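You operate a simulated robot arm through the tools that you are given. There is no shell and no other tool.

The job below is to be done with a simulated robot arm. You get a single attempt, and the scene is never put back.

Task
Put things in order on the top of the parts bench. At the end: the purple pouch from the top of the parts bench stands on top of the white order card; the grey brush from the top of the parts bench stands where the purple pouch stood; the teal tub from the top of the parts bench stands where the grey brush stood; the black grease cup from the top of the parts bench stands on top of the brown box; the clear jar from the top of the parts bench stands where the teal tub stood; whatever was shut is shut again. Leave all else as you found it, and nothing knocked over.

The check looks at the end state, three seconds after you hand in, the way a careful person would. Anything else that was tipped, shoved, dropped, spilled or broken makes it a failure.

Robot
A 6-joint arm with a two-finger parallel gripper, fixed in place. Base frame: the origin is on the floor under the middle of its stand, x ahead of it, y to its left, z up; the work surface is at about z = 800. Lengths are in mm, angles in rad, forces in N, time in s.
With the tool pointing down near the work surface it reaches from about 340 to 760 mm from the base axis. Its first joint turns from -1.152 to 1.152 rad. Payload 2.45 kg.
The tool frame sits at the grasp point between the pads (the TCP): z along the fingers, y along the line on which they close. The tips reach 24 mm beyond it. The gripper opens to 68 mm. The fingers are 17 mm wide and 10 mm thick; the gripper's body (40 by 70 mm) begins 41 mm behind the TCP.
Orientation is told as [roll, pitch, yaw] about the base's x, y, z axes, in that order, counted from this pose: with the fingers straight down and closing along the base's y, the tool's x points along the base's -x, its y along +y and its z along -z.

Tools
- The arm moves only by the tool send_rows. Its argument "moves" is a list of rows, each an object (a shift or turn left out is 0, a gripper value left out holds the last) with "translation": the shift along the base's x, y, z in cm, a list of three; "delta_rot": the turn, a rotation vector about the base's x, y, z in rad, a list of three. In form: [{"translation": [tx, ty, tz], "delta_rot": [wx, wy, wz]}, ...]. A call has 1 to 20 rows; each row shifts and turns the commanded pose from where the row before left it. "hand" is the opening in per cent of the stroke, from 0 (shut) to 100 (fully open), set as the call begins (left out, the last holds). Rows are played at 5 a second. More than 50 mm and 0.15 rad between two rows, or a gripper value outside its range, and nothing of the call is played. A pose out of reach is approached as far as the arm can. The call stops where the force on the tool passes 40 N (or 10 N more than at its start, if that is more) or the arm is blocked; 0.2 s more then pass. Each finger travels about 108 mm/s and halts on what it meets, pressing with about 34 N; the grip force reading is that of the motor and also rises with nothing between the fingers. The clock runs only during rows and for 0.2 s after the last one: add rows that do not move to give the fingers time. The reply holds the time, the measured pose of the TCP, the force on the tool along the base axes, the opening and the grip force, in the units named above and with some noise, with the torque about the TCP (base axes, N m) and any sound that the robot's microphone picked up.
- Cameras (640 x 400 px; columns grow to the right, rows downward): "scene" is fixed at [167.3, 416.6, 1457.6]; the picture's right is [-0.75, -0.66, 0.00], its down [-0.42, 0.47, -0.78] and it looks along [0.52, -0.58, -0.63] (base axes); focal length 328 px, centre (320, 200). "wrist" rides on the gripper at [84, 11, -75] in the tool frame; the picture's right is [-0.13, 0.99, 0.00], its down [-0.60, -0.08, -0.79] and it looks along [-0.79, -0.10, 0.61] (tool axes); focal length 251 px, centre (320, 200). There is no depth. A picture from a camera that has moved, and an enlarged one, comes with that camera's place and axes in the base frame and with its lens.
- camera(camera): a new picture of that camera. It takes no simulated time.
- inspect(camera, box): a new picture of the part [left, top, right, bottom] of that camera's present view, enlarged. It takes no simulated time.
- finish_job(): hands the job in; it is judged then, once.

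Nothing tells you positions but the pictures and the camera data. Unless the task says otherwise, let go and move clear before handing in.

The tools are called after "Emit:" as name(argument=value, ...) on one line, values as JSON. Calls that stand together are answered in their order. send_rows: Moves the arm, as the interface text tells. Its arguments: {"type":"object","properties":{"moves":{"type":"array"},"hand":{"type":"number"}},"required":["moves"]} The other tools are called the same way: camera (camera) takes a picture; inspect (camera, box) takes an enlarged picture of a part of a camera's view; finish_job () hands the job in.

At the start:

```text
time: 0.0
tcp_pos: [407.5, -166.8, 1144.4]
tcp_rot: [-0.001, -0.001, -0.001]
wrist_force: [-0.4, 0.2, -1.0]
moment: [0.01, 0.0, 0.02]
grip_width: 67.8
grasp_force: 0.0
```

scene: 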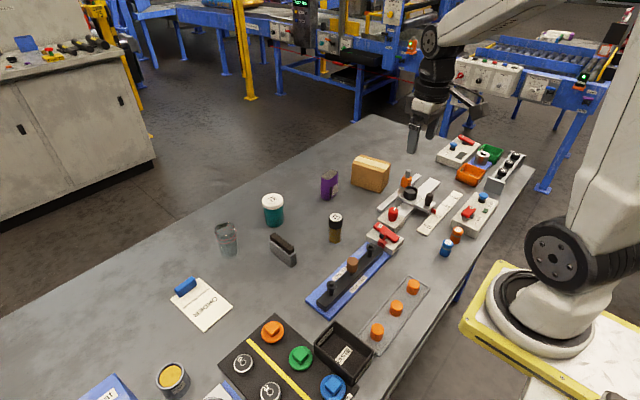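
wrist: 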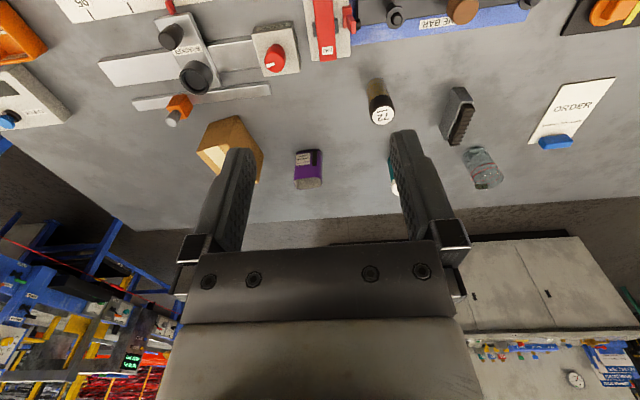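

I see the bench with a clear jar, teal tub, grey brush, purple pouch, brown box, a bottle with a black lid and the white order card. First I look closer at each area before moving.

Emit:
inspect(camera="scene", box=[160, 140, 320, 240])

Emit:
inspect(camera="scene", box=[300, 140, 460, 240])

Emit:
inspect(camera="scene", box=[150, 220, 310, 320])

Emit:
inspect(camera="scene", box=[400, 120, 560, 220])

Emit:
inspect(camera="scene", box=[80, 300, 240, 400])

Emit:
inspect(camera="scene", box=[200, 230, 440, 400])

```text
4.00 times, centred on (240, 190) of scene
camera zoom: at [167.3, 416.6, 1457.6], right [-0.75, -0.66, 0.0], down [-0.42, 0.47, -0.78], along [0.52, -0.58, -0.63], focal length 1310 px, centre (640, 240)
```

zoom: 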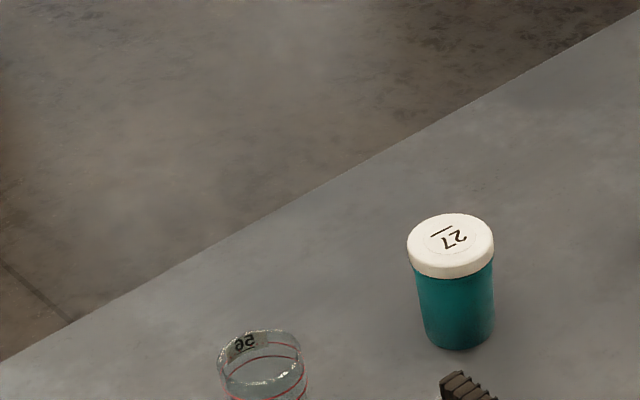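

```text
4.00 times, centred on (380, 190) of scene
camera zoom: at [167.3, 416.6, 1457.6], right [-0.75, -0.66, 0.0], down [-0.42, 0.47, -0.78], along [0.52, -0.58, -0.63], focal length 1310 px, centre (80, 240)
```

zoom: 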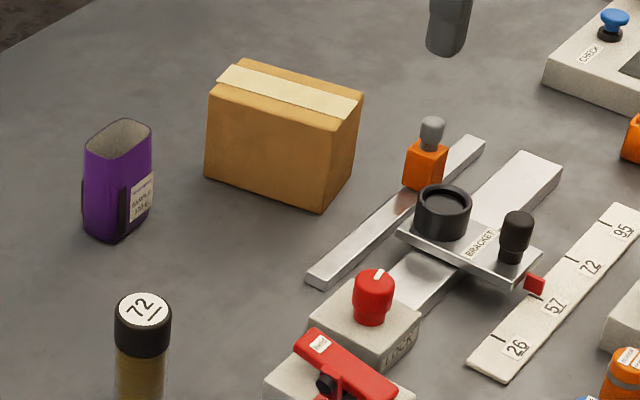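

```text
4.00 times, centred on (230, 270) of scene
camera zoom: at [167.3, 416.6, 1457.6], right [-0.75, -0.66, 0.0], down [-0.42, 0.47, -0.78], along [0.52, -0.58, -0.63], focal length 1310 px, centre (680, -80)
```

zoom: 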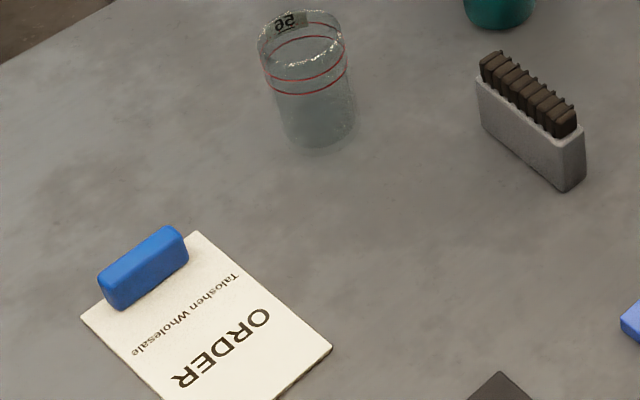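

```text
4.00 times, centred on (480, 170) of scene
camera zoom: at [167.3, 416.6, 1457.6], right [-0.75, -0.66, 0.0], down [-0.42, 0.47, -0.78], along [0.52, -0.58, -0.63], focal length 1310 px, centre (-320, 320)
```

zoom: 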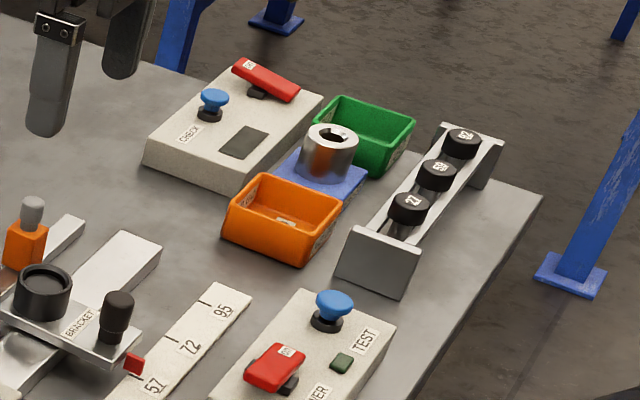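

```text
4.00 times, centred on (160, 350) of scene
camera zoom: at [167.3, 416.6, 1457.6], right [-0.75, -0.66, 0.0], down [-0.42, 0.47, -0.78], along [0.52, -0.58, -0.63], focal length 1310 px, centre (960, -400)
```

zoom: 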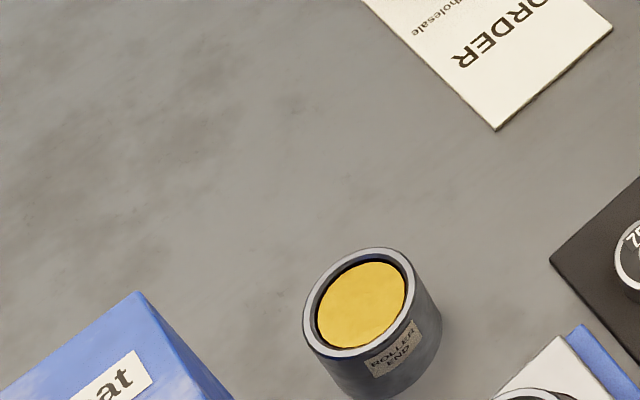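

```text
2.35 times, centred on (320, 315) of scene
camera zoom: at [167.3, 416.6, 1457.6], right [-0.75, -0.66, 0.0], down [-0.42, 0.47, -0.78], along [0.52, -0.58, -0.63], focal length 771 px, centre (320, -71)
```

zoom: 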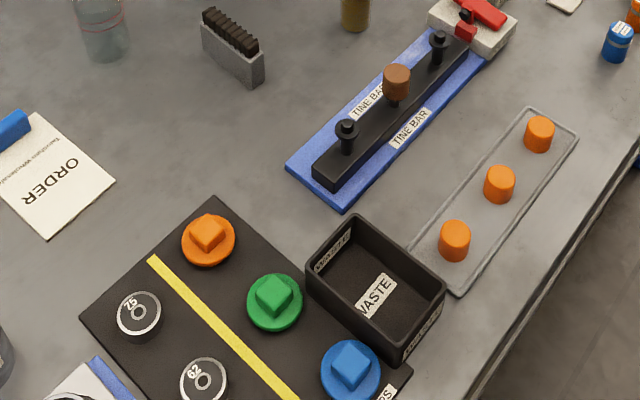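

The five named things besides the grease cup are visible; the black cup on the bracket may be the grease cup, so I look closer in the wrist view.

Emit:
inspect(camera="wrist", box=[80, 0, 340, 200])

Emit:
inspect(camera="wrist", box=[340, 40, 640, 230])

Emit:
inspect(camera="scene", box=[360, 170, 500, 260])

Emit:
inspect(camera="scene", box=[310, 145, 400, 250])

```text
2.00 times, centred on (210, 100) of wrist
camera zoom: at [322.2, -156.7, 1220.6], right [0.13, 0.99, 0.0], down [0.6, -0.08, 0.79], along [0.79, -0.1, -0.61], focal length 503 px, centre (540, 400)
```

zoom: 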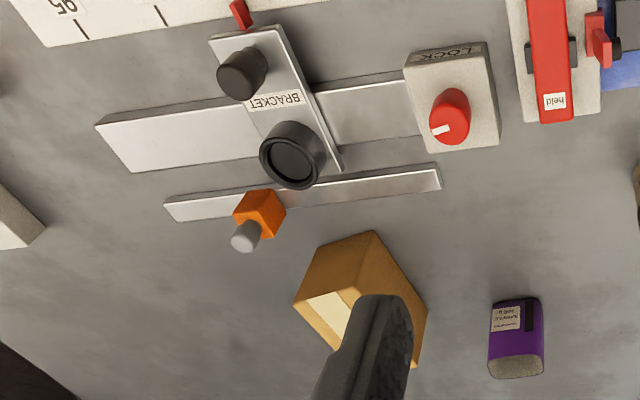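

```text
2.11 times, centred on (490, 135) of wrist
camera zoom: at [322.2, -156.7, 1220.6], right [0.13, 0.99, 0.0], down [0.6, -0.08, 0.79], along [0.79, -0.1, -0.61], focal length 529 px, centre (-38, 337)
```

zoom: 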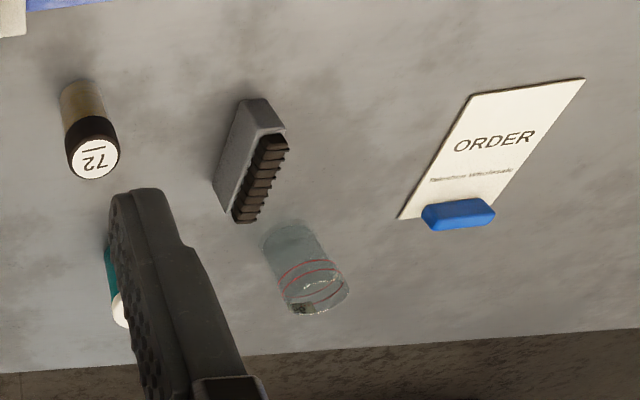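

```text
4.44 times, centred on (430, 215) of scene
camera zoom: at [167.3, 416.6, 1457.6], right [-0.75, -0.66, 0.0], down [-0.42, 0.47, -0.78], along [0.52, -0.58, -0.63], focal length 1456 px, centre (-169, 133)
```

zoom: 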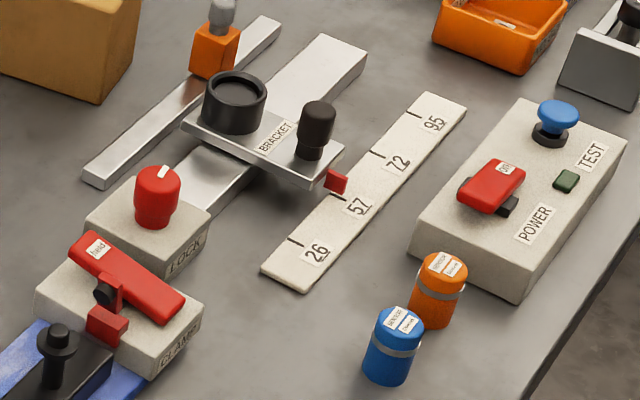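

```text
3.81 times, centred on (355, 198) of scene
camera zoom: at [167.3, 416.6, 1457.6], right [-0.75, -0.66, 0.0], down [-0.42, 0.47, -0.78], along [0.52, -0.58, -0.63], focal length 1248 px, centre (187, 210)
```

zoom: 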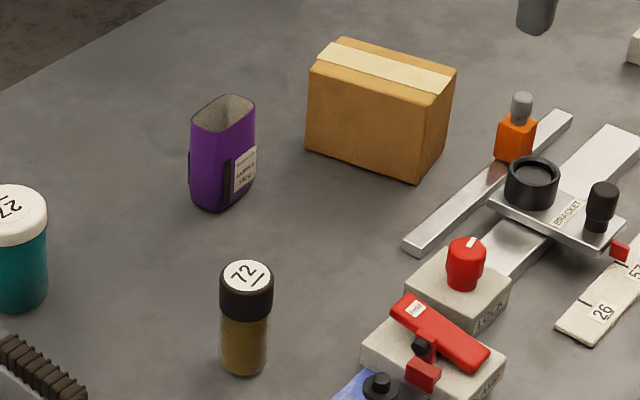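

The best candidate for the grease cup so far is the open black cup on the bracket slide. I will fly the wrist camera over it at a safe height to see it better, and check behind the brown box.

Emit:
send_rows(moves=[{"translation": [0, -4.5, 0]}, {"translation": [0, -4.5, 0]}, {"translation": [0, -4.5, 0]}, {"translation": [0, -4.5, -2]}], hand=100)

Emit:
camera(camera="wrist")

```text
time: 1.0
tcp_pos: [407.9, -347.8, 1124.4]
tcp_rot: [-0.001, 0.0, 0.001]
wrist_force: [-0.1, -0.5, 0.5]
moment: [0.01, 0.02, -0.02]
grip_width: 67.8
grasp_force: 0.0
```

```text
taken
camera wrist: at [323.1, -338.5, 1200.2], right [0.13, 0.99, 0.0], down [0.6, -0.08, 0.79], along [0.79, -0.1, -0.61], focal length 251 px, centre (320, 200)
```

wrist: 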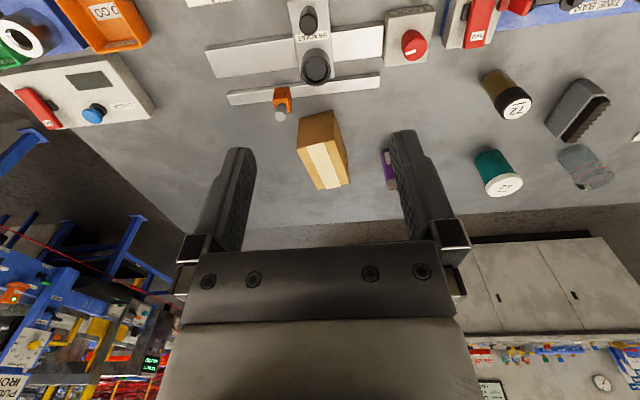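

Emit:
inspect(camera="wrist", box=[200, 0, 440, 150])

Emit:
inspect(camera="wrist", box=[0, 0, 200, 130])

Emit:
inspect(camera="wrist", box=[280, 80, 420, 220])

```text
2.67 times, centred on (320, 75) of wrist
camera zoom: at [323.1, -338.5, 1200.2], right [0.13, 0.99, 0.0], down [0.6, -0.08, 0.79], along [0.79, -0.1, -0.61], focal length 670 px, centre (320, 533)
```

zoom: 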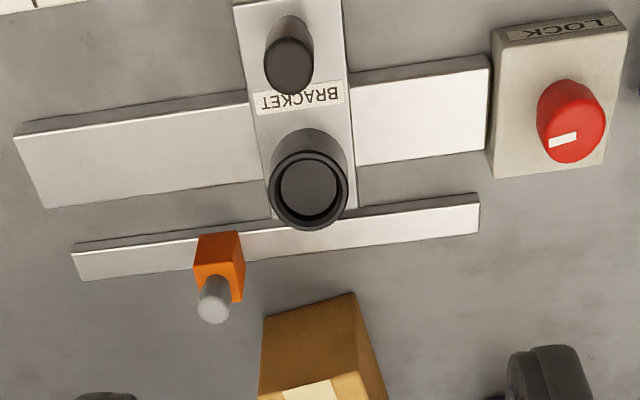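

```text
3.08 times, centred on (100, 65) of wrist
camera zoom: at [323.1, -338.5, 1200.2], right [0.13, 0.99, 0.0], down [0.6, -0.08, 0.79], along [0.79, -0.1, -0.61], focal length 774 px, centre (997, 615)
```

zoom: 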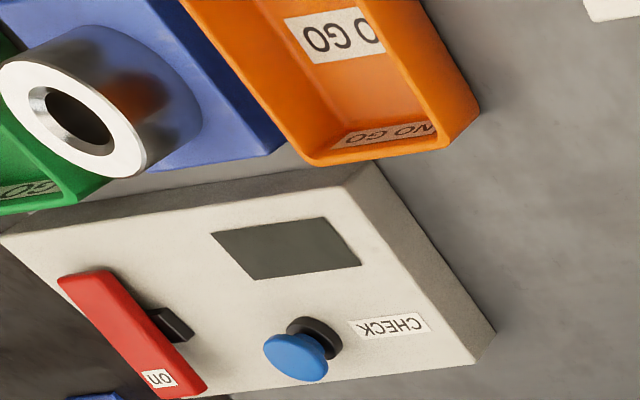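

```text
2.86 times, centred on (350, 150) of wrist
camera zoom: at [323.1, -338.5, 1200.2], right [0.13, 0.99, 0.0], down [0.6, -0.08, 0.79], along [0.79, -0.1, -0.61], focal length 718 px, centre (234, 343)
```

zoom: 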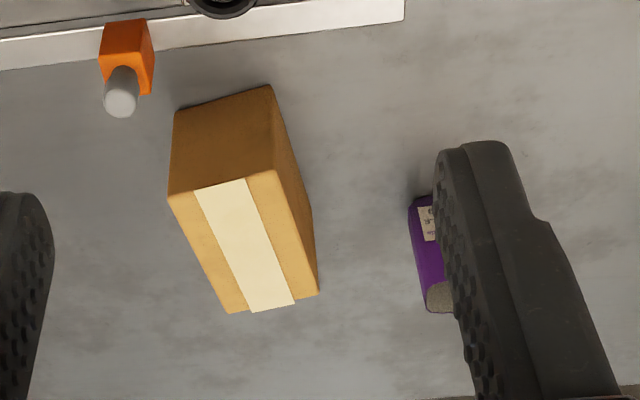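

The cup on the bracket slide is a free-looking open black cup. Before deciding I look at the left end of the bench, which the scene camera does not fully show.

Emit:
send_rows(moves=[{"translation": [0, 4.9, 0]}, {"translation": [0, 4.9, 0]}, {"translation": [0, 4.9, 0]}, {"translation": [0, 4.9, 0]}, {"translation": [0, 4.9, 0]}, {"translation": [0, 4.9, 0]}, {"translation": [0, 4.9, 0]}, {"translation": [0, 4.9, 0]}, {"translation": [0, 4.9, 0]}, {"translation": [0, 4.9, 0]}, {"translation": [0, 4.9, 0]}, {"translation": [0, 4.9, 0]}, {"translation": [0, 4.9, 0]}, {"translation": [0, 4.9, 0]}])

Emit:
camera(camera="wrist")

Emit:
camera(camera="scene")

```text
time: 4.0
tcp_pos: [405.4, 337.8, 1122.7]
tcp_rot: [0.0, 0.0, -0.002]
wrist_force: [-0.5, -0.7, -0.1]
moment: [0.0, -0.02, 0.0]
grip_width: 67.6
grasp_force: 0.0
```

```text
taken
camera wrist: at [320.6, 348.4, 1199.6], right [0.13, 0.99, 0.0], down [0.6, -0.08, 0.79], along [0.79, -0.1, -0.61], focal length 251 px, centre (320, 200)
```

wrist: 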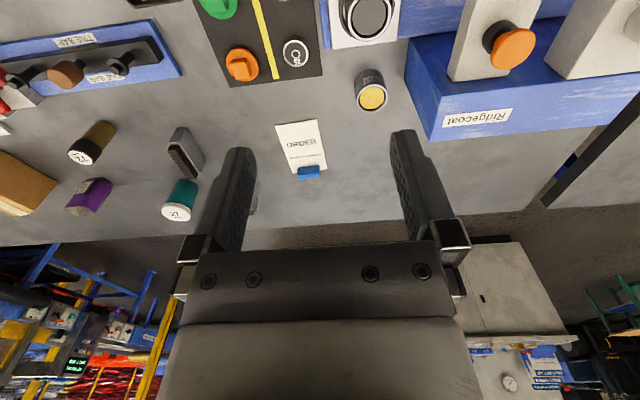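

```text
taken
```

scene: 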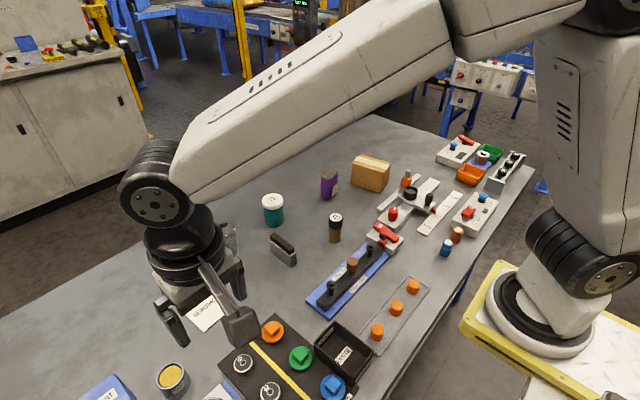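

No second black cup so far; I turn the camera to the left to see the far end of the bench.

Emit:
inspect(camera="wrist", box=[320, 0, 640, 200])

Emit:
send_rows(moves=[{"delta_rot": [0, 0, 0.14]}, {"delta_rot": [0, 0, 0.14]}, {"delta_rot": [0, 0, 0.14]}, {"delta_rot": [0, 0, 0.14]}, {"delta_rot": [0, 0, 0.14]}])

Emit:
camera(camera="wrist")

```text
2.00 times, centred on (480, 100) of wrist
camera zoom: at [320.6, 348.4, 1199.6], right [0.13, 0.99, 0.0], down [0.6, -0.08, 0.79], along [0.79, -0.1, -0.61], focal length 503 px, centre (0, 400)
```

zoom: 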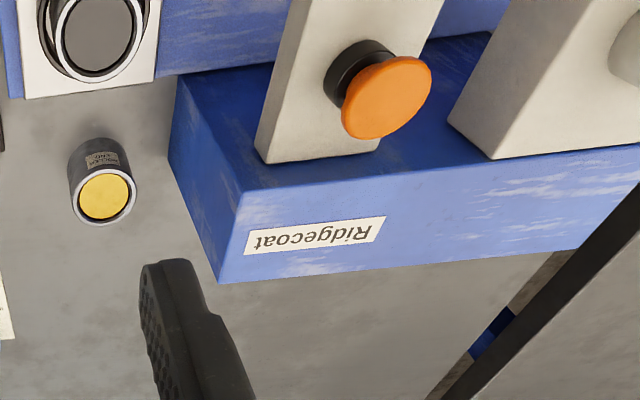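

```text
time: 5.2
tcp_pos: [407.2, 339.5, 1124.4]
tcp_rot: [0.001, 0.001, 0.703]
wrist_force: [-0.6, -0.2, 0.4]
moment: [0.02, -0.02, -0.01]
grip_width: 68.0
grasp_force: 0.1
```

```text
taken
camera wrist: at [335.1, 292.2, 1200.4], right [-0.54, 0.84, 0.0], down [0.51, 0.33, 0.79], along [0.67, 0.43, -0.61], focal length 251 px, centre (320, 200)
```

wrist: 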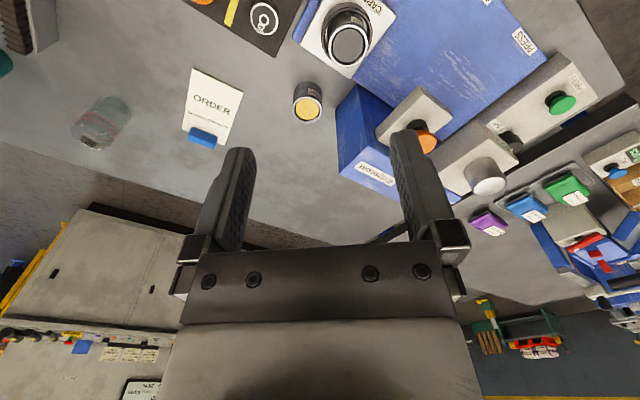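

Emit:
inspect(camera="wrist", box=[200, 0, 440, 150])

Emit:
inspect(camera="wrist", box=[420, 0, 640, 220])

Emit:
inspect(camera="wrist", box=[60, 50, 260, 180])

```text
2.67 times, centred on (320, 75) of wrist
camera zoom: at [335.1, 292.2, 1200.4], right [-0.54, 0.84, 0.0], down [0.51, 0.33, 0.79], along [0.67, 0.43, -0.61], focal length 670 px, centre (320, 533)
```

zoom: 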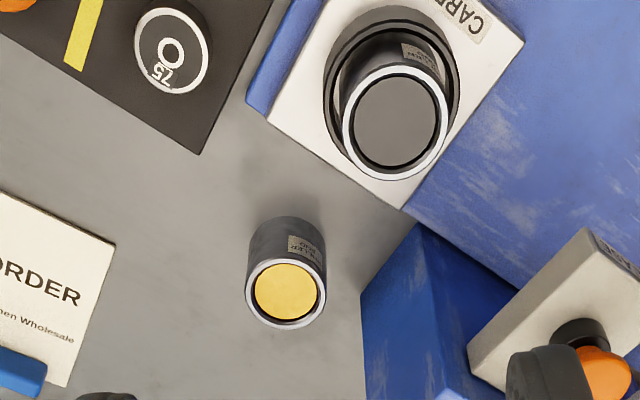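

```text
1.82 times, centred on (530, 110) of wrist
camera zoom: at [335.1, 292.2, 1200.4], right [-0.54, 0.84, 0.0], down [0.51, 0.33, 0.79], along [0.67, 0.43, -0.61], focal length 457 px, centre (-62, 364)
```

zoom: 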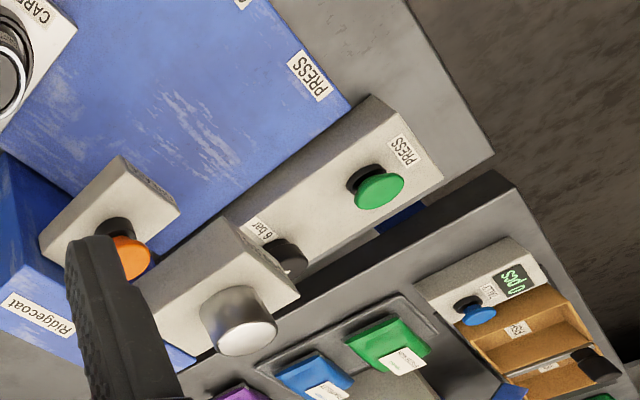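

```text
3.08 times, centred on (160, 115) of wrist
camera zoom: at [335.1, 292.2, 1200.4], right [-0.54, 0.84, 0.0], down [0.51, 0.33, 0.79], along [0.67, 0.43, -0.61], focal length 774 px, centre (812, 462)
```

zoom: 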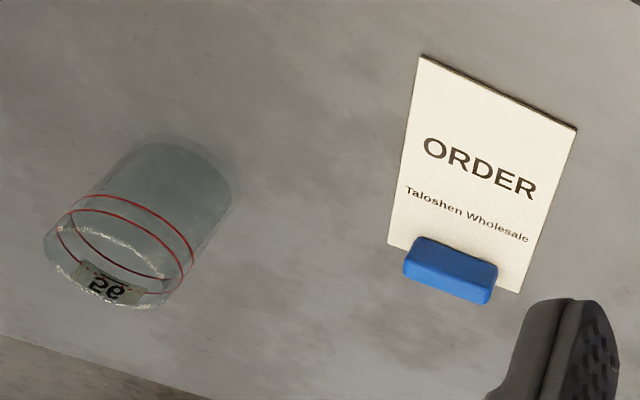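

The only open black cup is the one on the bracket slide, so I take that as the grease cup. Next I go over the purple pouch (about x 700, y −223) for a close look.

Emit:
send_rows(moves=[{"translation": [0, -4.5, 0], "delta_rot": [0, 0, -0.14]}, {"translation": [0, -4.5, 0], "delta_rot": [0, 0, -0.14]}, {"translation": [0, -4.5, 0], "delta_rot": [0, 0, -0.14]}, {"translation": [0, -4.5, 0], "delta_rot": [0, 0, -0.14]}, {"translation": [0, -4.5, 0], "delta_rot": [0, 0, -0.143]}, {"translation": [3.3, -3.3, -1]}, {"translation": [3.3, -3.3, -1]}, {"translation": [3.3, -3.3, -1]}, {"translation": [3.3, -3.3, -1]}, {"translation": [3.3, -3.3, -1]}, {"translation": [3.3, -3.3, -1]}, {"translation": [3.3, -3.3, -1]}, {"translation": [3.3, -3.3, -1]}, {"translation": [2.5, -3.3, -2]}, {"translation": [0, -4, -1.4]}])

Emit:
camera(camera="wrist")

```text
time: 8.4
tcp_pos: [697.8, -224.3, 1009.5]
tcp_rot: [0.002, 0.0, -0.001]
wrist_force: [0.1, -1.0, 0.1]
moment: [0.02, 0.01, 0.0]
grip_width: 67.8
grasp_force: 0.0
```

```text
taken
camera wrist: at [612.6, -214.0, 1085.4], right [0.13, 0.99, 0.0], down [0.6, -0.08, 0.79], along [0.79, -0.1, -0.61], focal length 251 px, centre (320, 200)
```

wrist: 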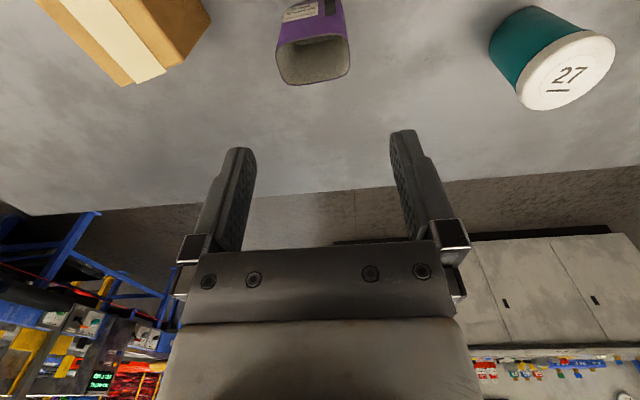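

Emit:
send_rows(moves=[{"translation": [-4.5, 0, 0]}, {"translation": [-4.5, 0, 0]}, {"translation": [0, 0, 0]}])

Emit:
inspect(camera="wrist", box=[220, 0, 420, 125])

Emit:
camera(camera="wrist")

Emit:
inspect(camera="wrist", box=[80, 0, 280, 125])

Emit:
inspect(camera="wrist", box=[400, 0, 640, 150])

```text
time: 9.2
tcp_pos: [605.7, -225.1, 1010.2]
tcp_rot: [-0.001, 0.0, -0.003]
wrist_force: [0.7, -0.1, 0.0]
moment: [-0.02, -0.03, -0.01]
grip_width: 67.9
grasp_force: 0.2
```

```text
3.20 times, centred on (320, 62) of wrist
camera zoom: at [520.7, -213.7, 1085.9], right [0.13, 0.99, 0.0], down [0.6, -0.08, 0.79], along [0.79, -0.1, -0.61], focal length 805 px, centre (320, 640)
```

zoom: 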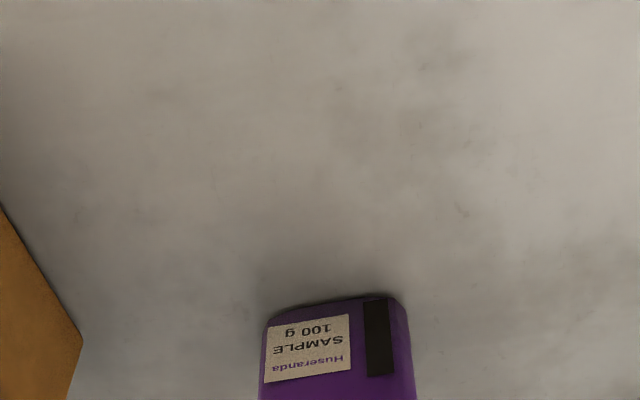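

```text
taken
camera wrist: at [520.7, -213.7, 1085.9], right [0.13, 0.99, 0.0], down [0.6, -0.08, 0.79], along [0.79, -0.1, -0.61], focal length 251 px, centre (320, 200)
```

wrist: 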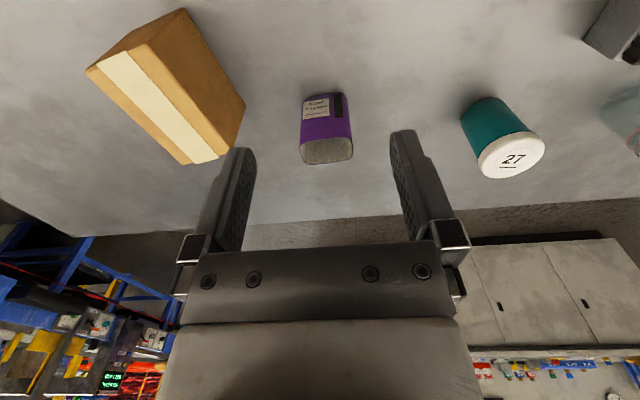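

```text
3.20 times, centred on (180, 62) of wrist
camera zoom: at [520.7, -213.7, 1085.9], right [0.13, 0.99, 0.0], down [0.6, -0.08, 0.79], along [0.79, -0.1, -0.61], focal length 805 px, centre (768, 640)
```

zoom: 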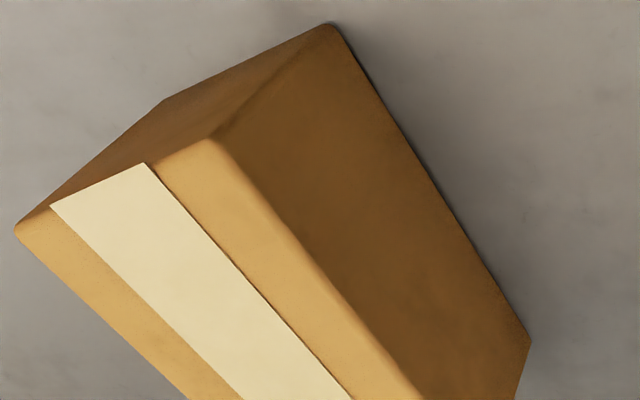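

```text
2.67 times, centred on (520, 75) of wrist
camera zoom: at [520.7, -213.7, 1085.9], right [0.13, 0.99, 0.0], down [0.6, -0.08, 0.79], along [0.79, -0.1, -0.61], focal length 670 px, centre (-213, 533)
```

zoom: 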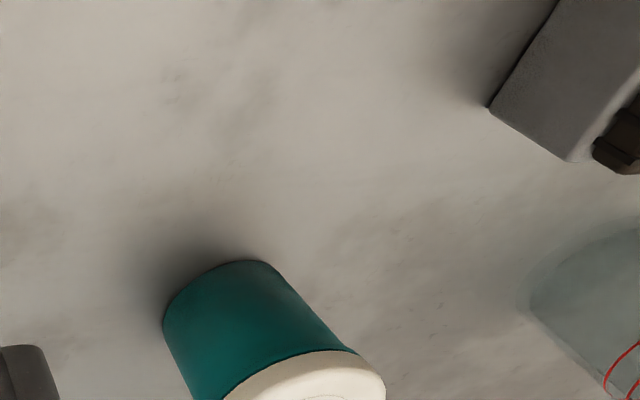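

Emit:
inspect(camera="wrist", box=[270, 80, 390, 180])

Emit:
inspect(camera="wrist", box=[440, 80, 560, 180])

Emit:
inspect(camera="wrist", box=[70, 0, 270, 170])

Emit:
inspect(camera="scene", box=[300, 150, 400, 215])

```text
4.00 times, centred on (330, 130) of wrist
camera zoom: at [520.7, -213.7, 1085.9], right [0.13, 0.99, 0.0], down [0.6, -0.08, 0.79], along [0.79, -0.1, -0.61], focal length 1006 px, centre (280, 480)
```

zoom: 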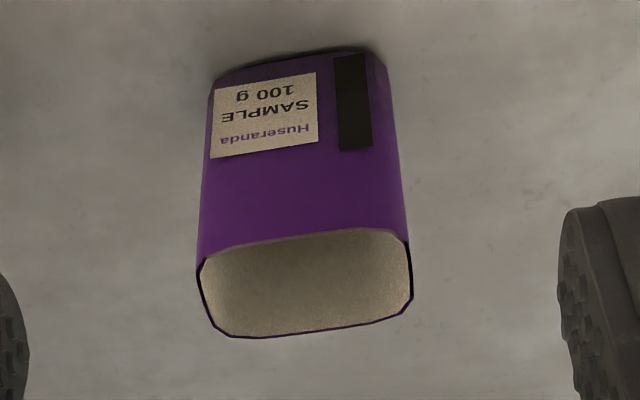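

```text
4.00 times, centred on (500, 130) of wrist
camera zoom: at [520.7, -213.7, 1085.9], right [0.13, 0.99, 0.0], down [0.6, -0.08, 0.79], along [0.79, -0.1, -0.61], focal length 1006 px, centre (-400, 480)
```

zoom: 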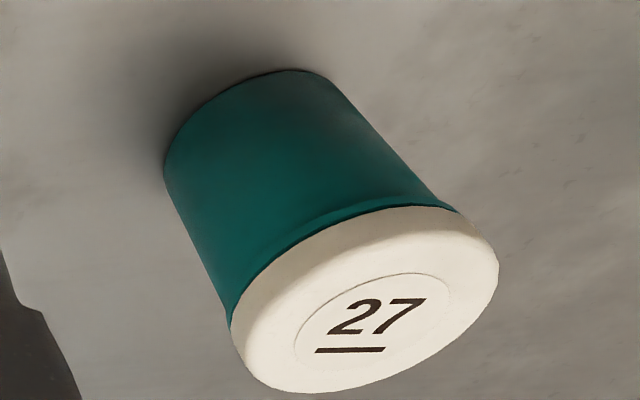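

```text
2.35 times, centred on (170, 85) of wrist
camera zoom: at [520.7, -213.7, 1085.9], right [0.13, 0.99, 0.0], down [0.6, -0.08, 0.79], along [0.79, -0.1, -0.61], focal length 592 px, centre (673, 471)
```

zoom: 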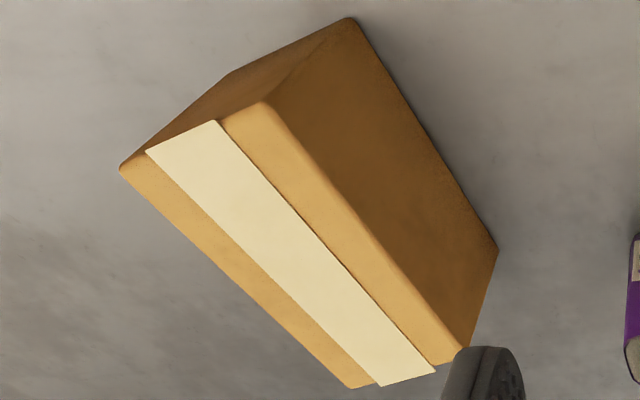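

```text
6.15 times, centred on (350, 182) of scene
camera zoom: at [167.3, 416.6, 1457.6], right [-0.75, -0.66, 0.0], down [-0.42, 0.47, -0.78], along [0.52, -0.58, -0.63], focal length 2016 px, centre (135, 308)
```

zoom: 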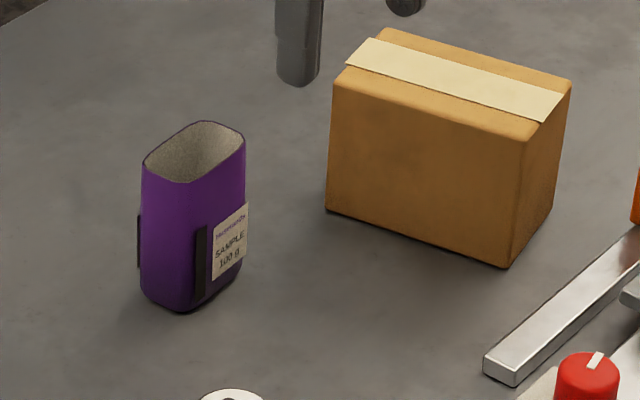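

The pouch is about 54 × 36 mm, 80 mm tall, centred near (701, −230); tub near (741, −27). I hover over the pouch with the fingers across y to verify alignment.

Emit:
send_rows(moves=[{"translation": [3.2, -0.25, 0]}, {"translation": [3.2, -0.25, 0]}, {"translation": [3.1, 0, -2.5]}, {"translation": [0, 0, -2.5]}, {"translation": [0, 0, 0]}, {"translation": [0, 0, 0]}])

Emit:
camera(camera="wrist")

Emit:
inspect(camera="scene", box=[270, 100, 430, 200])

```text
time: 10.6
tcp_pos: [705.1, -229.3, 961.7]
tcp_rot: [0.0, 0.002, -0.003]
wrist_force: [0.5, 0.1, -0.5]
moment: [-0.01, 0.0, -0.02]
grip_width: 67.7
grasp_force: 0.0
```

```text
taken
camera wrist: at [618.8, -218.8, 1036.7], right [0.13, 0.99, 0.0], down [0.6, -0.08, 0.79], along [0.79, -0.1, -0.61], focal length 251 px, centre (320, 200)
```

wrist: 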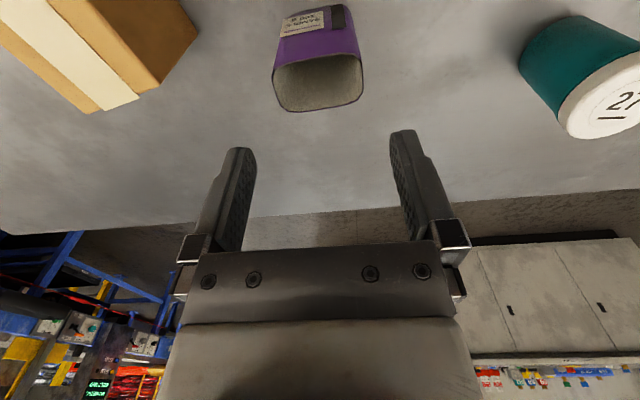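

```text
4.00 times, centred on (350, 150) of scene
camera zoom: at [167.3, 416.6, 1457.6], right [-0.75, -0.66, 0.0], down [-0.42, 0.47, -0.78], along [0.52, -0.58, -0.63], focal length 1310 px, centre (200, 400)
```

zoom: 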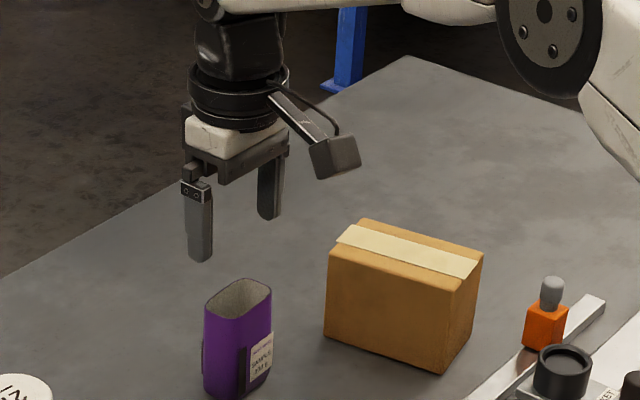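

Emit:
inspect(camera="wrist", box=[240, 0, 400, 120])

```text
3.33 times, centred on (320, 60) of wrist
camera zoom: at [618.8, -218.8, 1036.7], right [0.13, 0.99, 0.0], down [0.6, -0.08, 0.79], along [0.79, -0.1, -0.61], focal length 838 px, centre (320, 667)
```

zoom: 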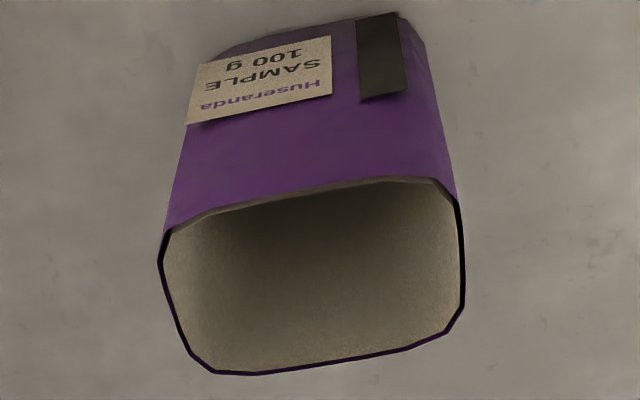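

Alignment is good: the pouch centre is about 2.5 mm nearer than the TCP. I lower around it to z ≈ 849 with the gripper open.

Emit:
send_rows(moves=[{"translation": [-0.25, -0.05, 0]}, {"translation": [0, 0, -3]}, {"translation": [0, 0, -3]}, {"translation": [0, 0, -2]}, {"translation": [0, 0, -1.5]}, {"translation": [0, 0, -1.6]}, {"translation": [0, 0, 0]}, {"translation": [0, 0, 0]}])

Emit:
camera(camera="wrist")

Emit:
inspect(camera="scene", box=[290, 130, 410, 220])

```text
time: 12.4
tcp_pos: [700.2, -229.1, 848.9]
tcp_rot: [-0.001, -0.001, -0.003]
wrist_force: [-0.1, -0.1, 0.7]
moment: [-0.03, -0.02, 0.02]
grip_width: 67.9
grasp_force: 0.1
```

```text
taken
camera wrist: at [615.2, -218.1, 924.5], right [0.13, 0.99, 0.0], down [0.6, -0.08, 0.79], along [0.79, -0.1, -0.61], focal length 251 px, centre (320, 200)
```

wrist: 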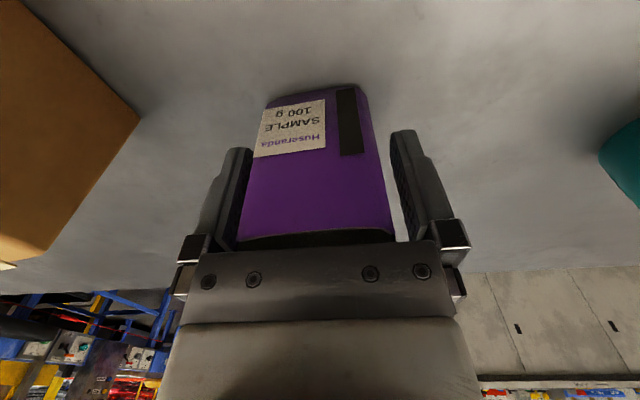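

```text
4.44 times, centred on (350, 175) of scene
camera zoom: at [167.3, 416.6, 1457.6], right [-0.75, -0.66, 0.0], down [-0.42, 0.47, -0.78], along [0.52, -0.58, -0.63], focal length 1456 px, centre (187, 311)
```

zoom: 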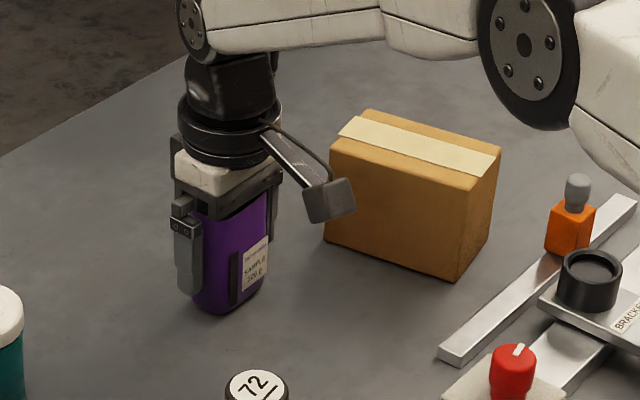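

Emit:
send_rows(moves=[{"translation": [0, -0.1, 0]}, {"translation": [0, 0, 0]}])

Emit:
send_rows(moves=[{}, {}, {}, {}, {}], hand=0)

Emit:
camera(camera="wrist")

```text
time: 13.0
tcp_pos: [699.3, -230.6, 849.5]
tcp_rot: [0.0, 0.001, -0.003]
wrist_force: [-0.4, -0.1, -0.2]
moment: [0.02, 0.02, -0.03]
grip_width: 67.8
grasp_force: 0.2
```

```text
time: 14.2
tcp_pos: [699.6, -230.1, 849.0]
tcp_rot: [0.0, -0.001, -0.002]
wrist_force: [-0.7, -1.1, 1.4]
moment: [0.07, 0.04, 0.02]
grip_width: 56.4
grasp_force: 34.5
```

```text
taken
camera wrist: at [614.9, -219.1, 924.9], right [0.13, 0.99, 0.0], down [0.6, -0.08, 0.79], along [0.79, -0.1, -0.61], focal length 251 px, centre (320, 200)
```

wrist: 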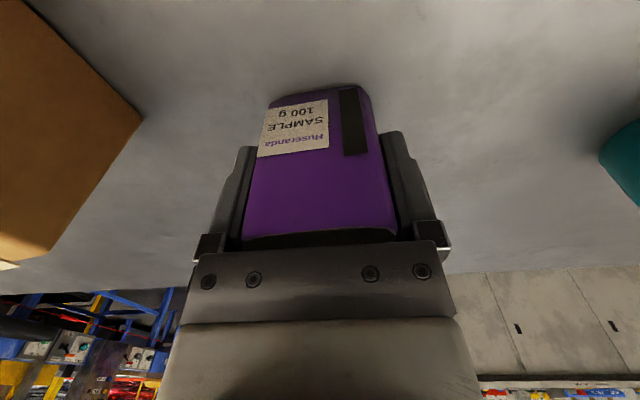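

The pouch is gripped (56 mm). I lift it slowly and check that it hangs straight.

Emit:
send_rows(moves=[{"translation": [0, 0, 0.5]}, {"translation": [0, 0, 1]}, {"translation": [0, 0, 1.5]}, {"translation": [0, 0, 2]}, {"translation": [0, 0, 3]}, {"translation": [0, 0, 3]}, {"translation": [0, 0, 3]}, {}])

Emit:
camera(camera="wrist")

Emit:
inspect(camera="scene", box=[260, 80, 420, 220])

```text
time: 16.0
tcp_pos: [697.4, -229.9, 989.3]
tcp_rot: [0.001, 0.0, -0.004]
wrist_force: [0.3, 0.3, -0.3]
moment: [-0.02, -0.01, -0.01]
grip_width: 56.1
grasp_force: 33.6
```

```text
taken
camera wrist: at [612.9, -219.5, 1065.0], right [0.13, 0.99, 0.0], down [0.6, -0.08, 0.79], along [0.79, -0.1, -0.61], focal length 251 px, centre (320, 200)
```

wrist: 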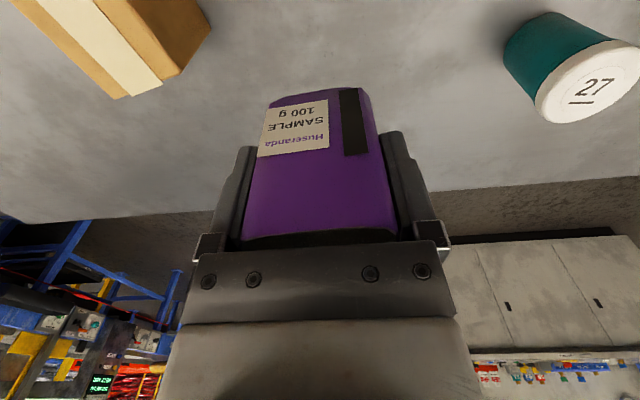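

```text
2.86 times, centred on (340, 150) of scene
camera zoom: at [167.3, 416.6, 1457.6], right [-0.75, -0.66, 0.0], down [-0.42, 0.47, -0.78], along [0.52, -0.58, -0.63], focal length 936 px, centre (263, 343)
```

zoom: 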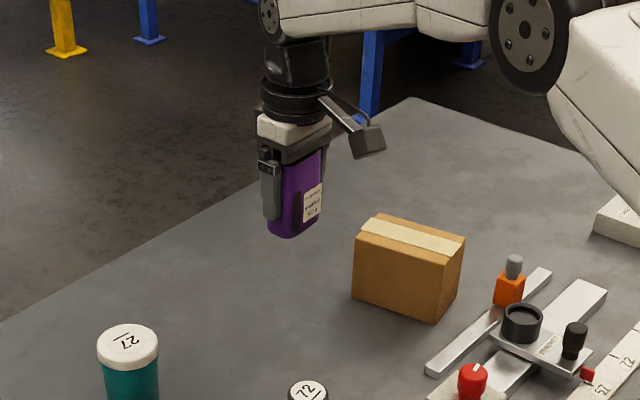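

The pouch is held straight. I carry it towards the order card (about x 596–726, y 230–310) and stop short to view the card.

Emit:
send_rows(moves=[{"translation": [-0.7, 2, 0]}, {"translation": [-0.7, 3.5, 0]}, {"translation": [-0.8, 4.5, 0]}, {"translation": [-0.8, 4.5, 0]}, {"translation": [-0.8, 4.5, 0]}, {"translation": [-0.8, 4.5, 0]}, {"translation": [-0.8, 4.5, 0]}, {"translation": [-0.8, 4.5, 0]}, {"translation": [-0.8, 4.5, 0]}, {"translation": [-0.8, 4.5, 0]}, {"translation": [-0.8, 4.5, 0]}, {"translation": [-0.7, 2.5, 0]}, {"translation": [-0.6, 1.4, 0]}, {}, {}])

Emit:
camera(camera="wrist")

Emit:
inspect(camera="wrist", box=[220, 0, 440, 130])

Emit:
camera(camera="scene")

```text
time: 19.2
tcp_pos: [601.3, 272.1, 989.5]
tcp_rot: [-0.001, -0.001, -0.003]
wrist_force: [0.4, -0.6, -0.6]
moment: [-0.01, -0.03, -0.02]
grip_width: 56.3
grasp_force: 34.4
```

```text
taken
camera wrist: at [515.3, 282.4, 1065.3], right [0.13, 0.99, 0.0], down [0.6, -0.08, 0.79], along [0.79, -0.1, -0.61], focal length 251 px, centre (320, 200)
```

wrist: 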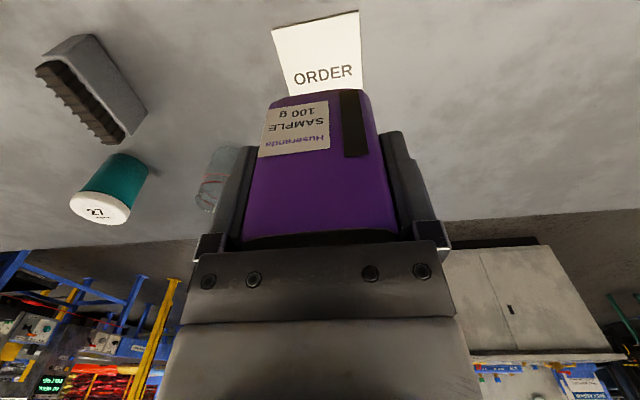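

```text
2.91 times, centred on (330, 65) of wrist
camera zoom: at [515.3, 282.4, 1065.3], right [0.13, 0.99, 0.0], down [0.6, -0.08, 0.79], along [0.79, -0.1, -0.61], focal length 731 px, centre (291, 593)
```

zoom: 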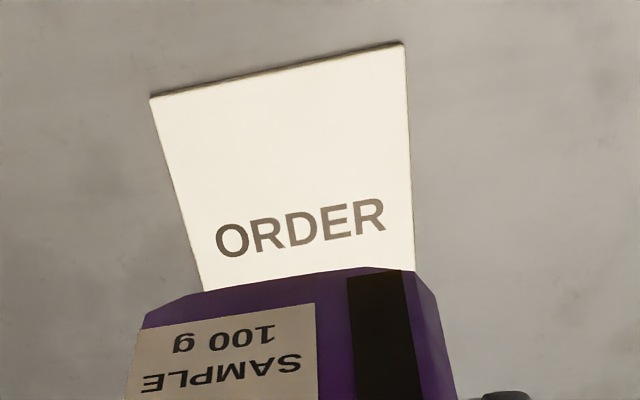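

```text
taken
```

scene: 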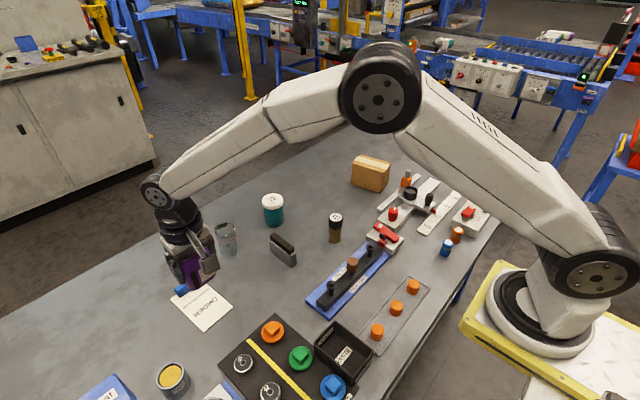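

The card's near edge is at x ≈ 594, y ≈ 226–305, so the free middle is about (648, 268). I move over it and lower to just above the card.

Emit:
send_rows(moves=[{"translation": [2.4, -0.1, 0]}, {"translation": [2.4, -0.1, 0]}, {"translation": [0, 0, -3]}, {"translation": [0, 0, -3]}, {"translation": [0, 0, -2.5]}, {"translation": [0, 0, -2]}, {"translation": [0, 0, -1.5]}, {"translation": [0, 0, -0.7]}, {}, {}])

Emit:
camera(camera="wrist")

Emit:
inspect(camera="scene", box=[140, 200, 300, 340])

```text
time: 21.4
tcp_pos: [648.1, 268.3, 864.7]
tcp_rot: [0.0, -0.001, -0.004]
wrist_force: [-0.1, 0.0, -1.3]
moment: [0.0, 0.04, -0.02]
grip_width: 55.8
grasp_force: 33.0
```

```text
taken
camera wrist: at [563.1, 278.7, 939.8], right [0.13, 0.99, 0.0], down [0.6, -0.08, 0.79], along [0.79, -0.1, -0.61], focal length 251 px, centre (320, 200)
```

wrist: 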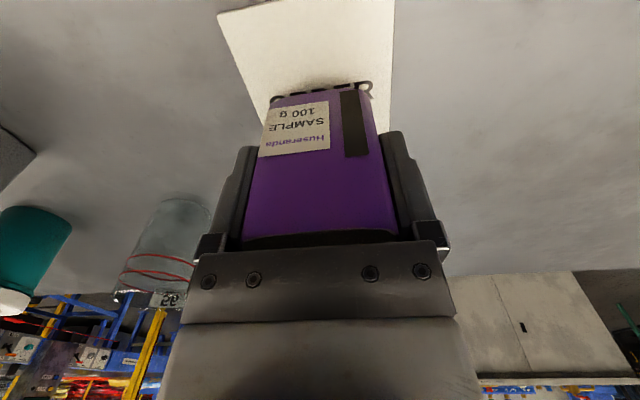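

```text
2.86 times, centred on (220, 270) of scene
camera zoom: at [167.3, 416.7, 1457.6], right [-0.75, -0.66, 0.0], down [-0.42, 0.47, -0.78], along [0.52, -0.58, -0.63], focal length 936 px, centre (606, 0)
```

zoom: 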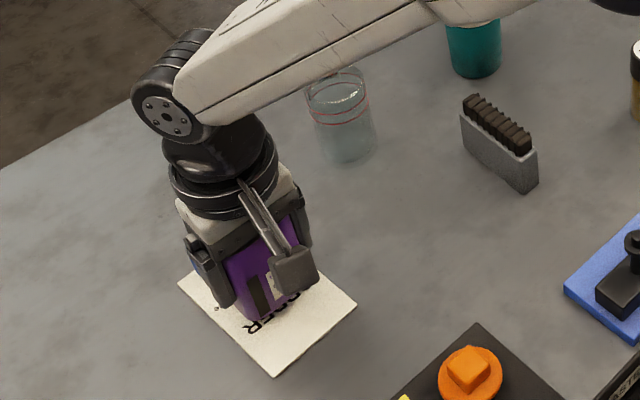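

Emit:
send_rows(moves=[{"translation": [0, 0, -0.4]}, {"translation": [0, 0, -0.3]}, {"translation": [0, 0, -0.2]}, {}])

Emit:
send_rows(moves=[{"translation": [0, 0, -0.1]}, {}])

```text
time: 22.4
tcp_pos: [648.7, 267.2, 854.4]
tcp_rot: [-0.001, -0.001, -0.003]
wrist_force: [-0.1, 0.5, 0.1]
moment: [0.0, -0.01, 0.01]
grip_width: 56.0
grasp_force: 34.6
```

```text
time: 23.0
tcp_pos: [648.5, 268.6, 853.4]
tcp_rot: [0.001, -0.001, -0.003]
wrist_force: [0.1, 0.0, 0.6]
moment: [0.01, 0.04, 0.01]
grip_width: 55.6
grasp_force: 34.0
```

Emit:
send_rows(moves=[{"translation": [0, 0, -0.1]}, {}])

Emit:
send_rows(moves=[{"translation": [0, 0, -0.1]}, {}])

```text
time: 23.6
tcp_pos: [648.6, 267.1, 853.4]
tcp_rot: [0.0, -0.001, -0.002]
wrist_force: [-0.5, 1.0, 4.1]
moment: [-0.06, 0.02, 0.02]
grip_width: 55.7
grasp_force: 33.7
```

```text
time: 24.2
tcp_pos: [648.8, 269.1, 852.8]
tcp_rot: [0.003, -0.001, -0.004]
wrist_force: [-2.7, -0.4, 16.1]
moment: [-0.09, 0.15, 0.02]
grip_width: 55.7
grasp_force: 33.8
```

Contact with the card (16 N). I ease up 1 mm and open the gripper.

Emit:
send_rows(moves=[{"translation": [0, 0, 0.1]}, {}])

Emit:
send_rows(moves=[{}, {}, {}], hand=100)

Emit:
camera(camera="wrist")

```text
time: 24.8
tcp_pos: [648.7, 266.7, 853.0]
tcp_rot: [0.004, -0.003, -0.004]
wrist_force: [4.4, 0.6, 10.1]
moment: [0.04, -0.19, 0.03]
grip_width: 55.7
grasp_force: 34.3
```

```text
time: 25.6
tcp_pos: [648.3, 267.1, 852.7]
tcp_rot: [0.001, -0.001, -0.002]
wrist_force: [-0.4, 0.1, -0.1]
moment: [0.02, 0.0, 0.04]
grip_width: 67.6
grasp_force: 0.1
```

```text
taken
camera wrist: at [562.4, 278.1, 927.8], right [0.13, 0.99, 0.0], down [0.6, -0.08, 0.79], along [0.79, -0.1, -0.61], focal length 251 px, centre (320, 200)
```

wrist: 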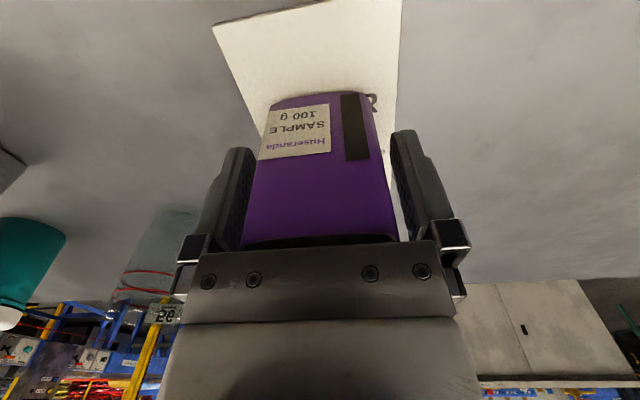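

The pouch stands free on the card. I lift straight up and check.

Emit:
send_rows(moves=[{"translation": [0, 0, 1]}, {"translation": [0, 0, 2]}, {"translation": [0, 0, 3]}, {"translation": [0, 0, 3]}, {"translation": [0, 0, 3]}, {"translation": [0, 0, 3]}, {}])

Emit:
camera(camera="wrist")

Emit:
inspect(camera="scene", box=[140, 200, 300, 340])

```text
time: 27.2
tcp_pos: [646.4, 267.1, 1000.0]
tcp_rot: [-0.002, -0.001, -0.003]
wrist_force: [0.4, -0.4, -0.2]
moment: [0.02, 0.01, -0.02]
grip_width: 68.2
grasp_force: 0.0
```

```text
taken
camera wrist: at [561.4, 278.0, 1076.2], right [0.13, 0.99, 0.0], down [0.6, -0.08, 0.79], along [0.79, -0.1, -0.61], focal length 251 px, centre (320, 200)
```

wrist: 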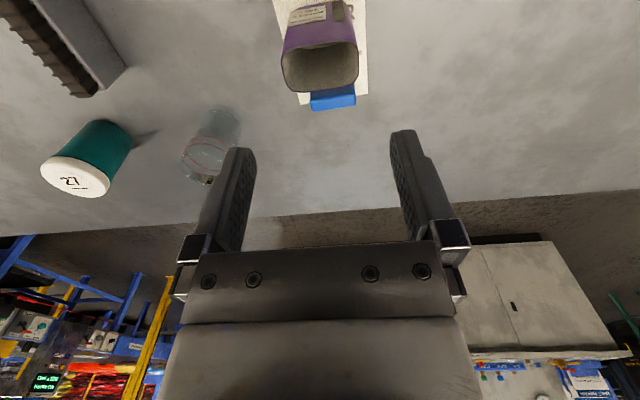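

```text
2.86 times, centred on (220, 270) of scene
camera zoom: at [167.3, 416.6, 1457.6], right [-0.75, -0.66, 0.0], down [-0.42, 0.47, -0.78], along [0.52, -0.58, -0.63], focal length 936 px, centre (606, 0)
```

zoom: 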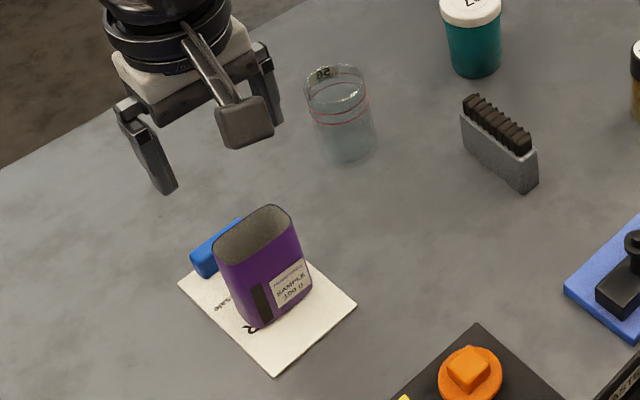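

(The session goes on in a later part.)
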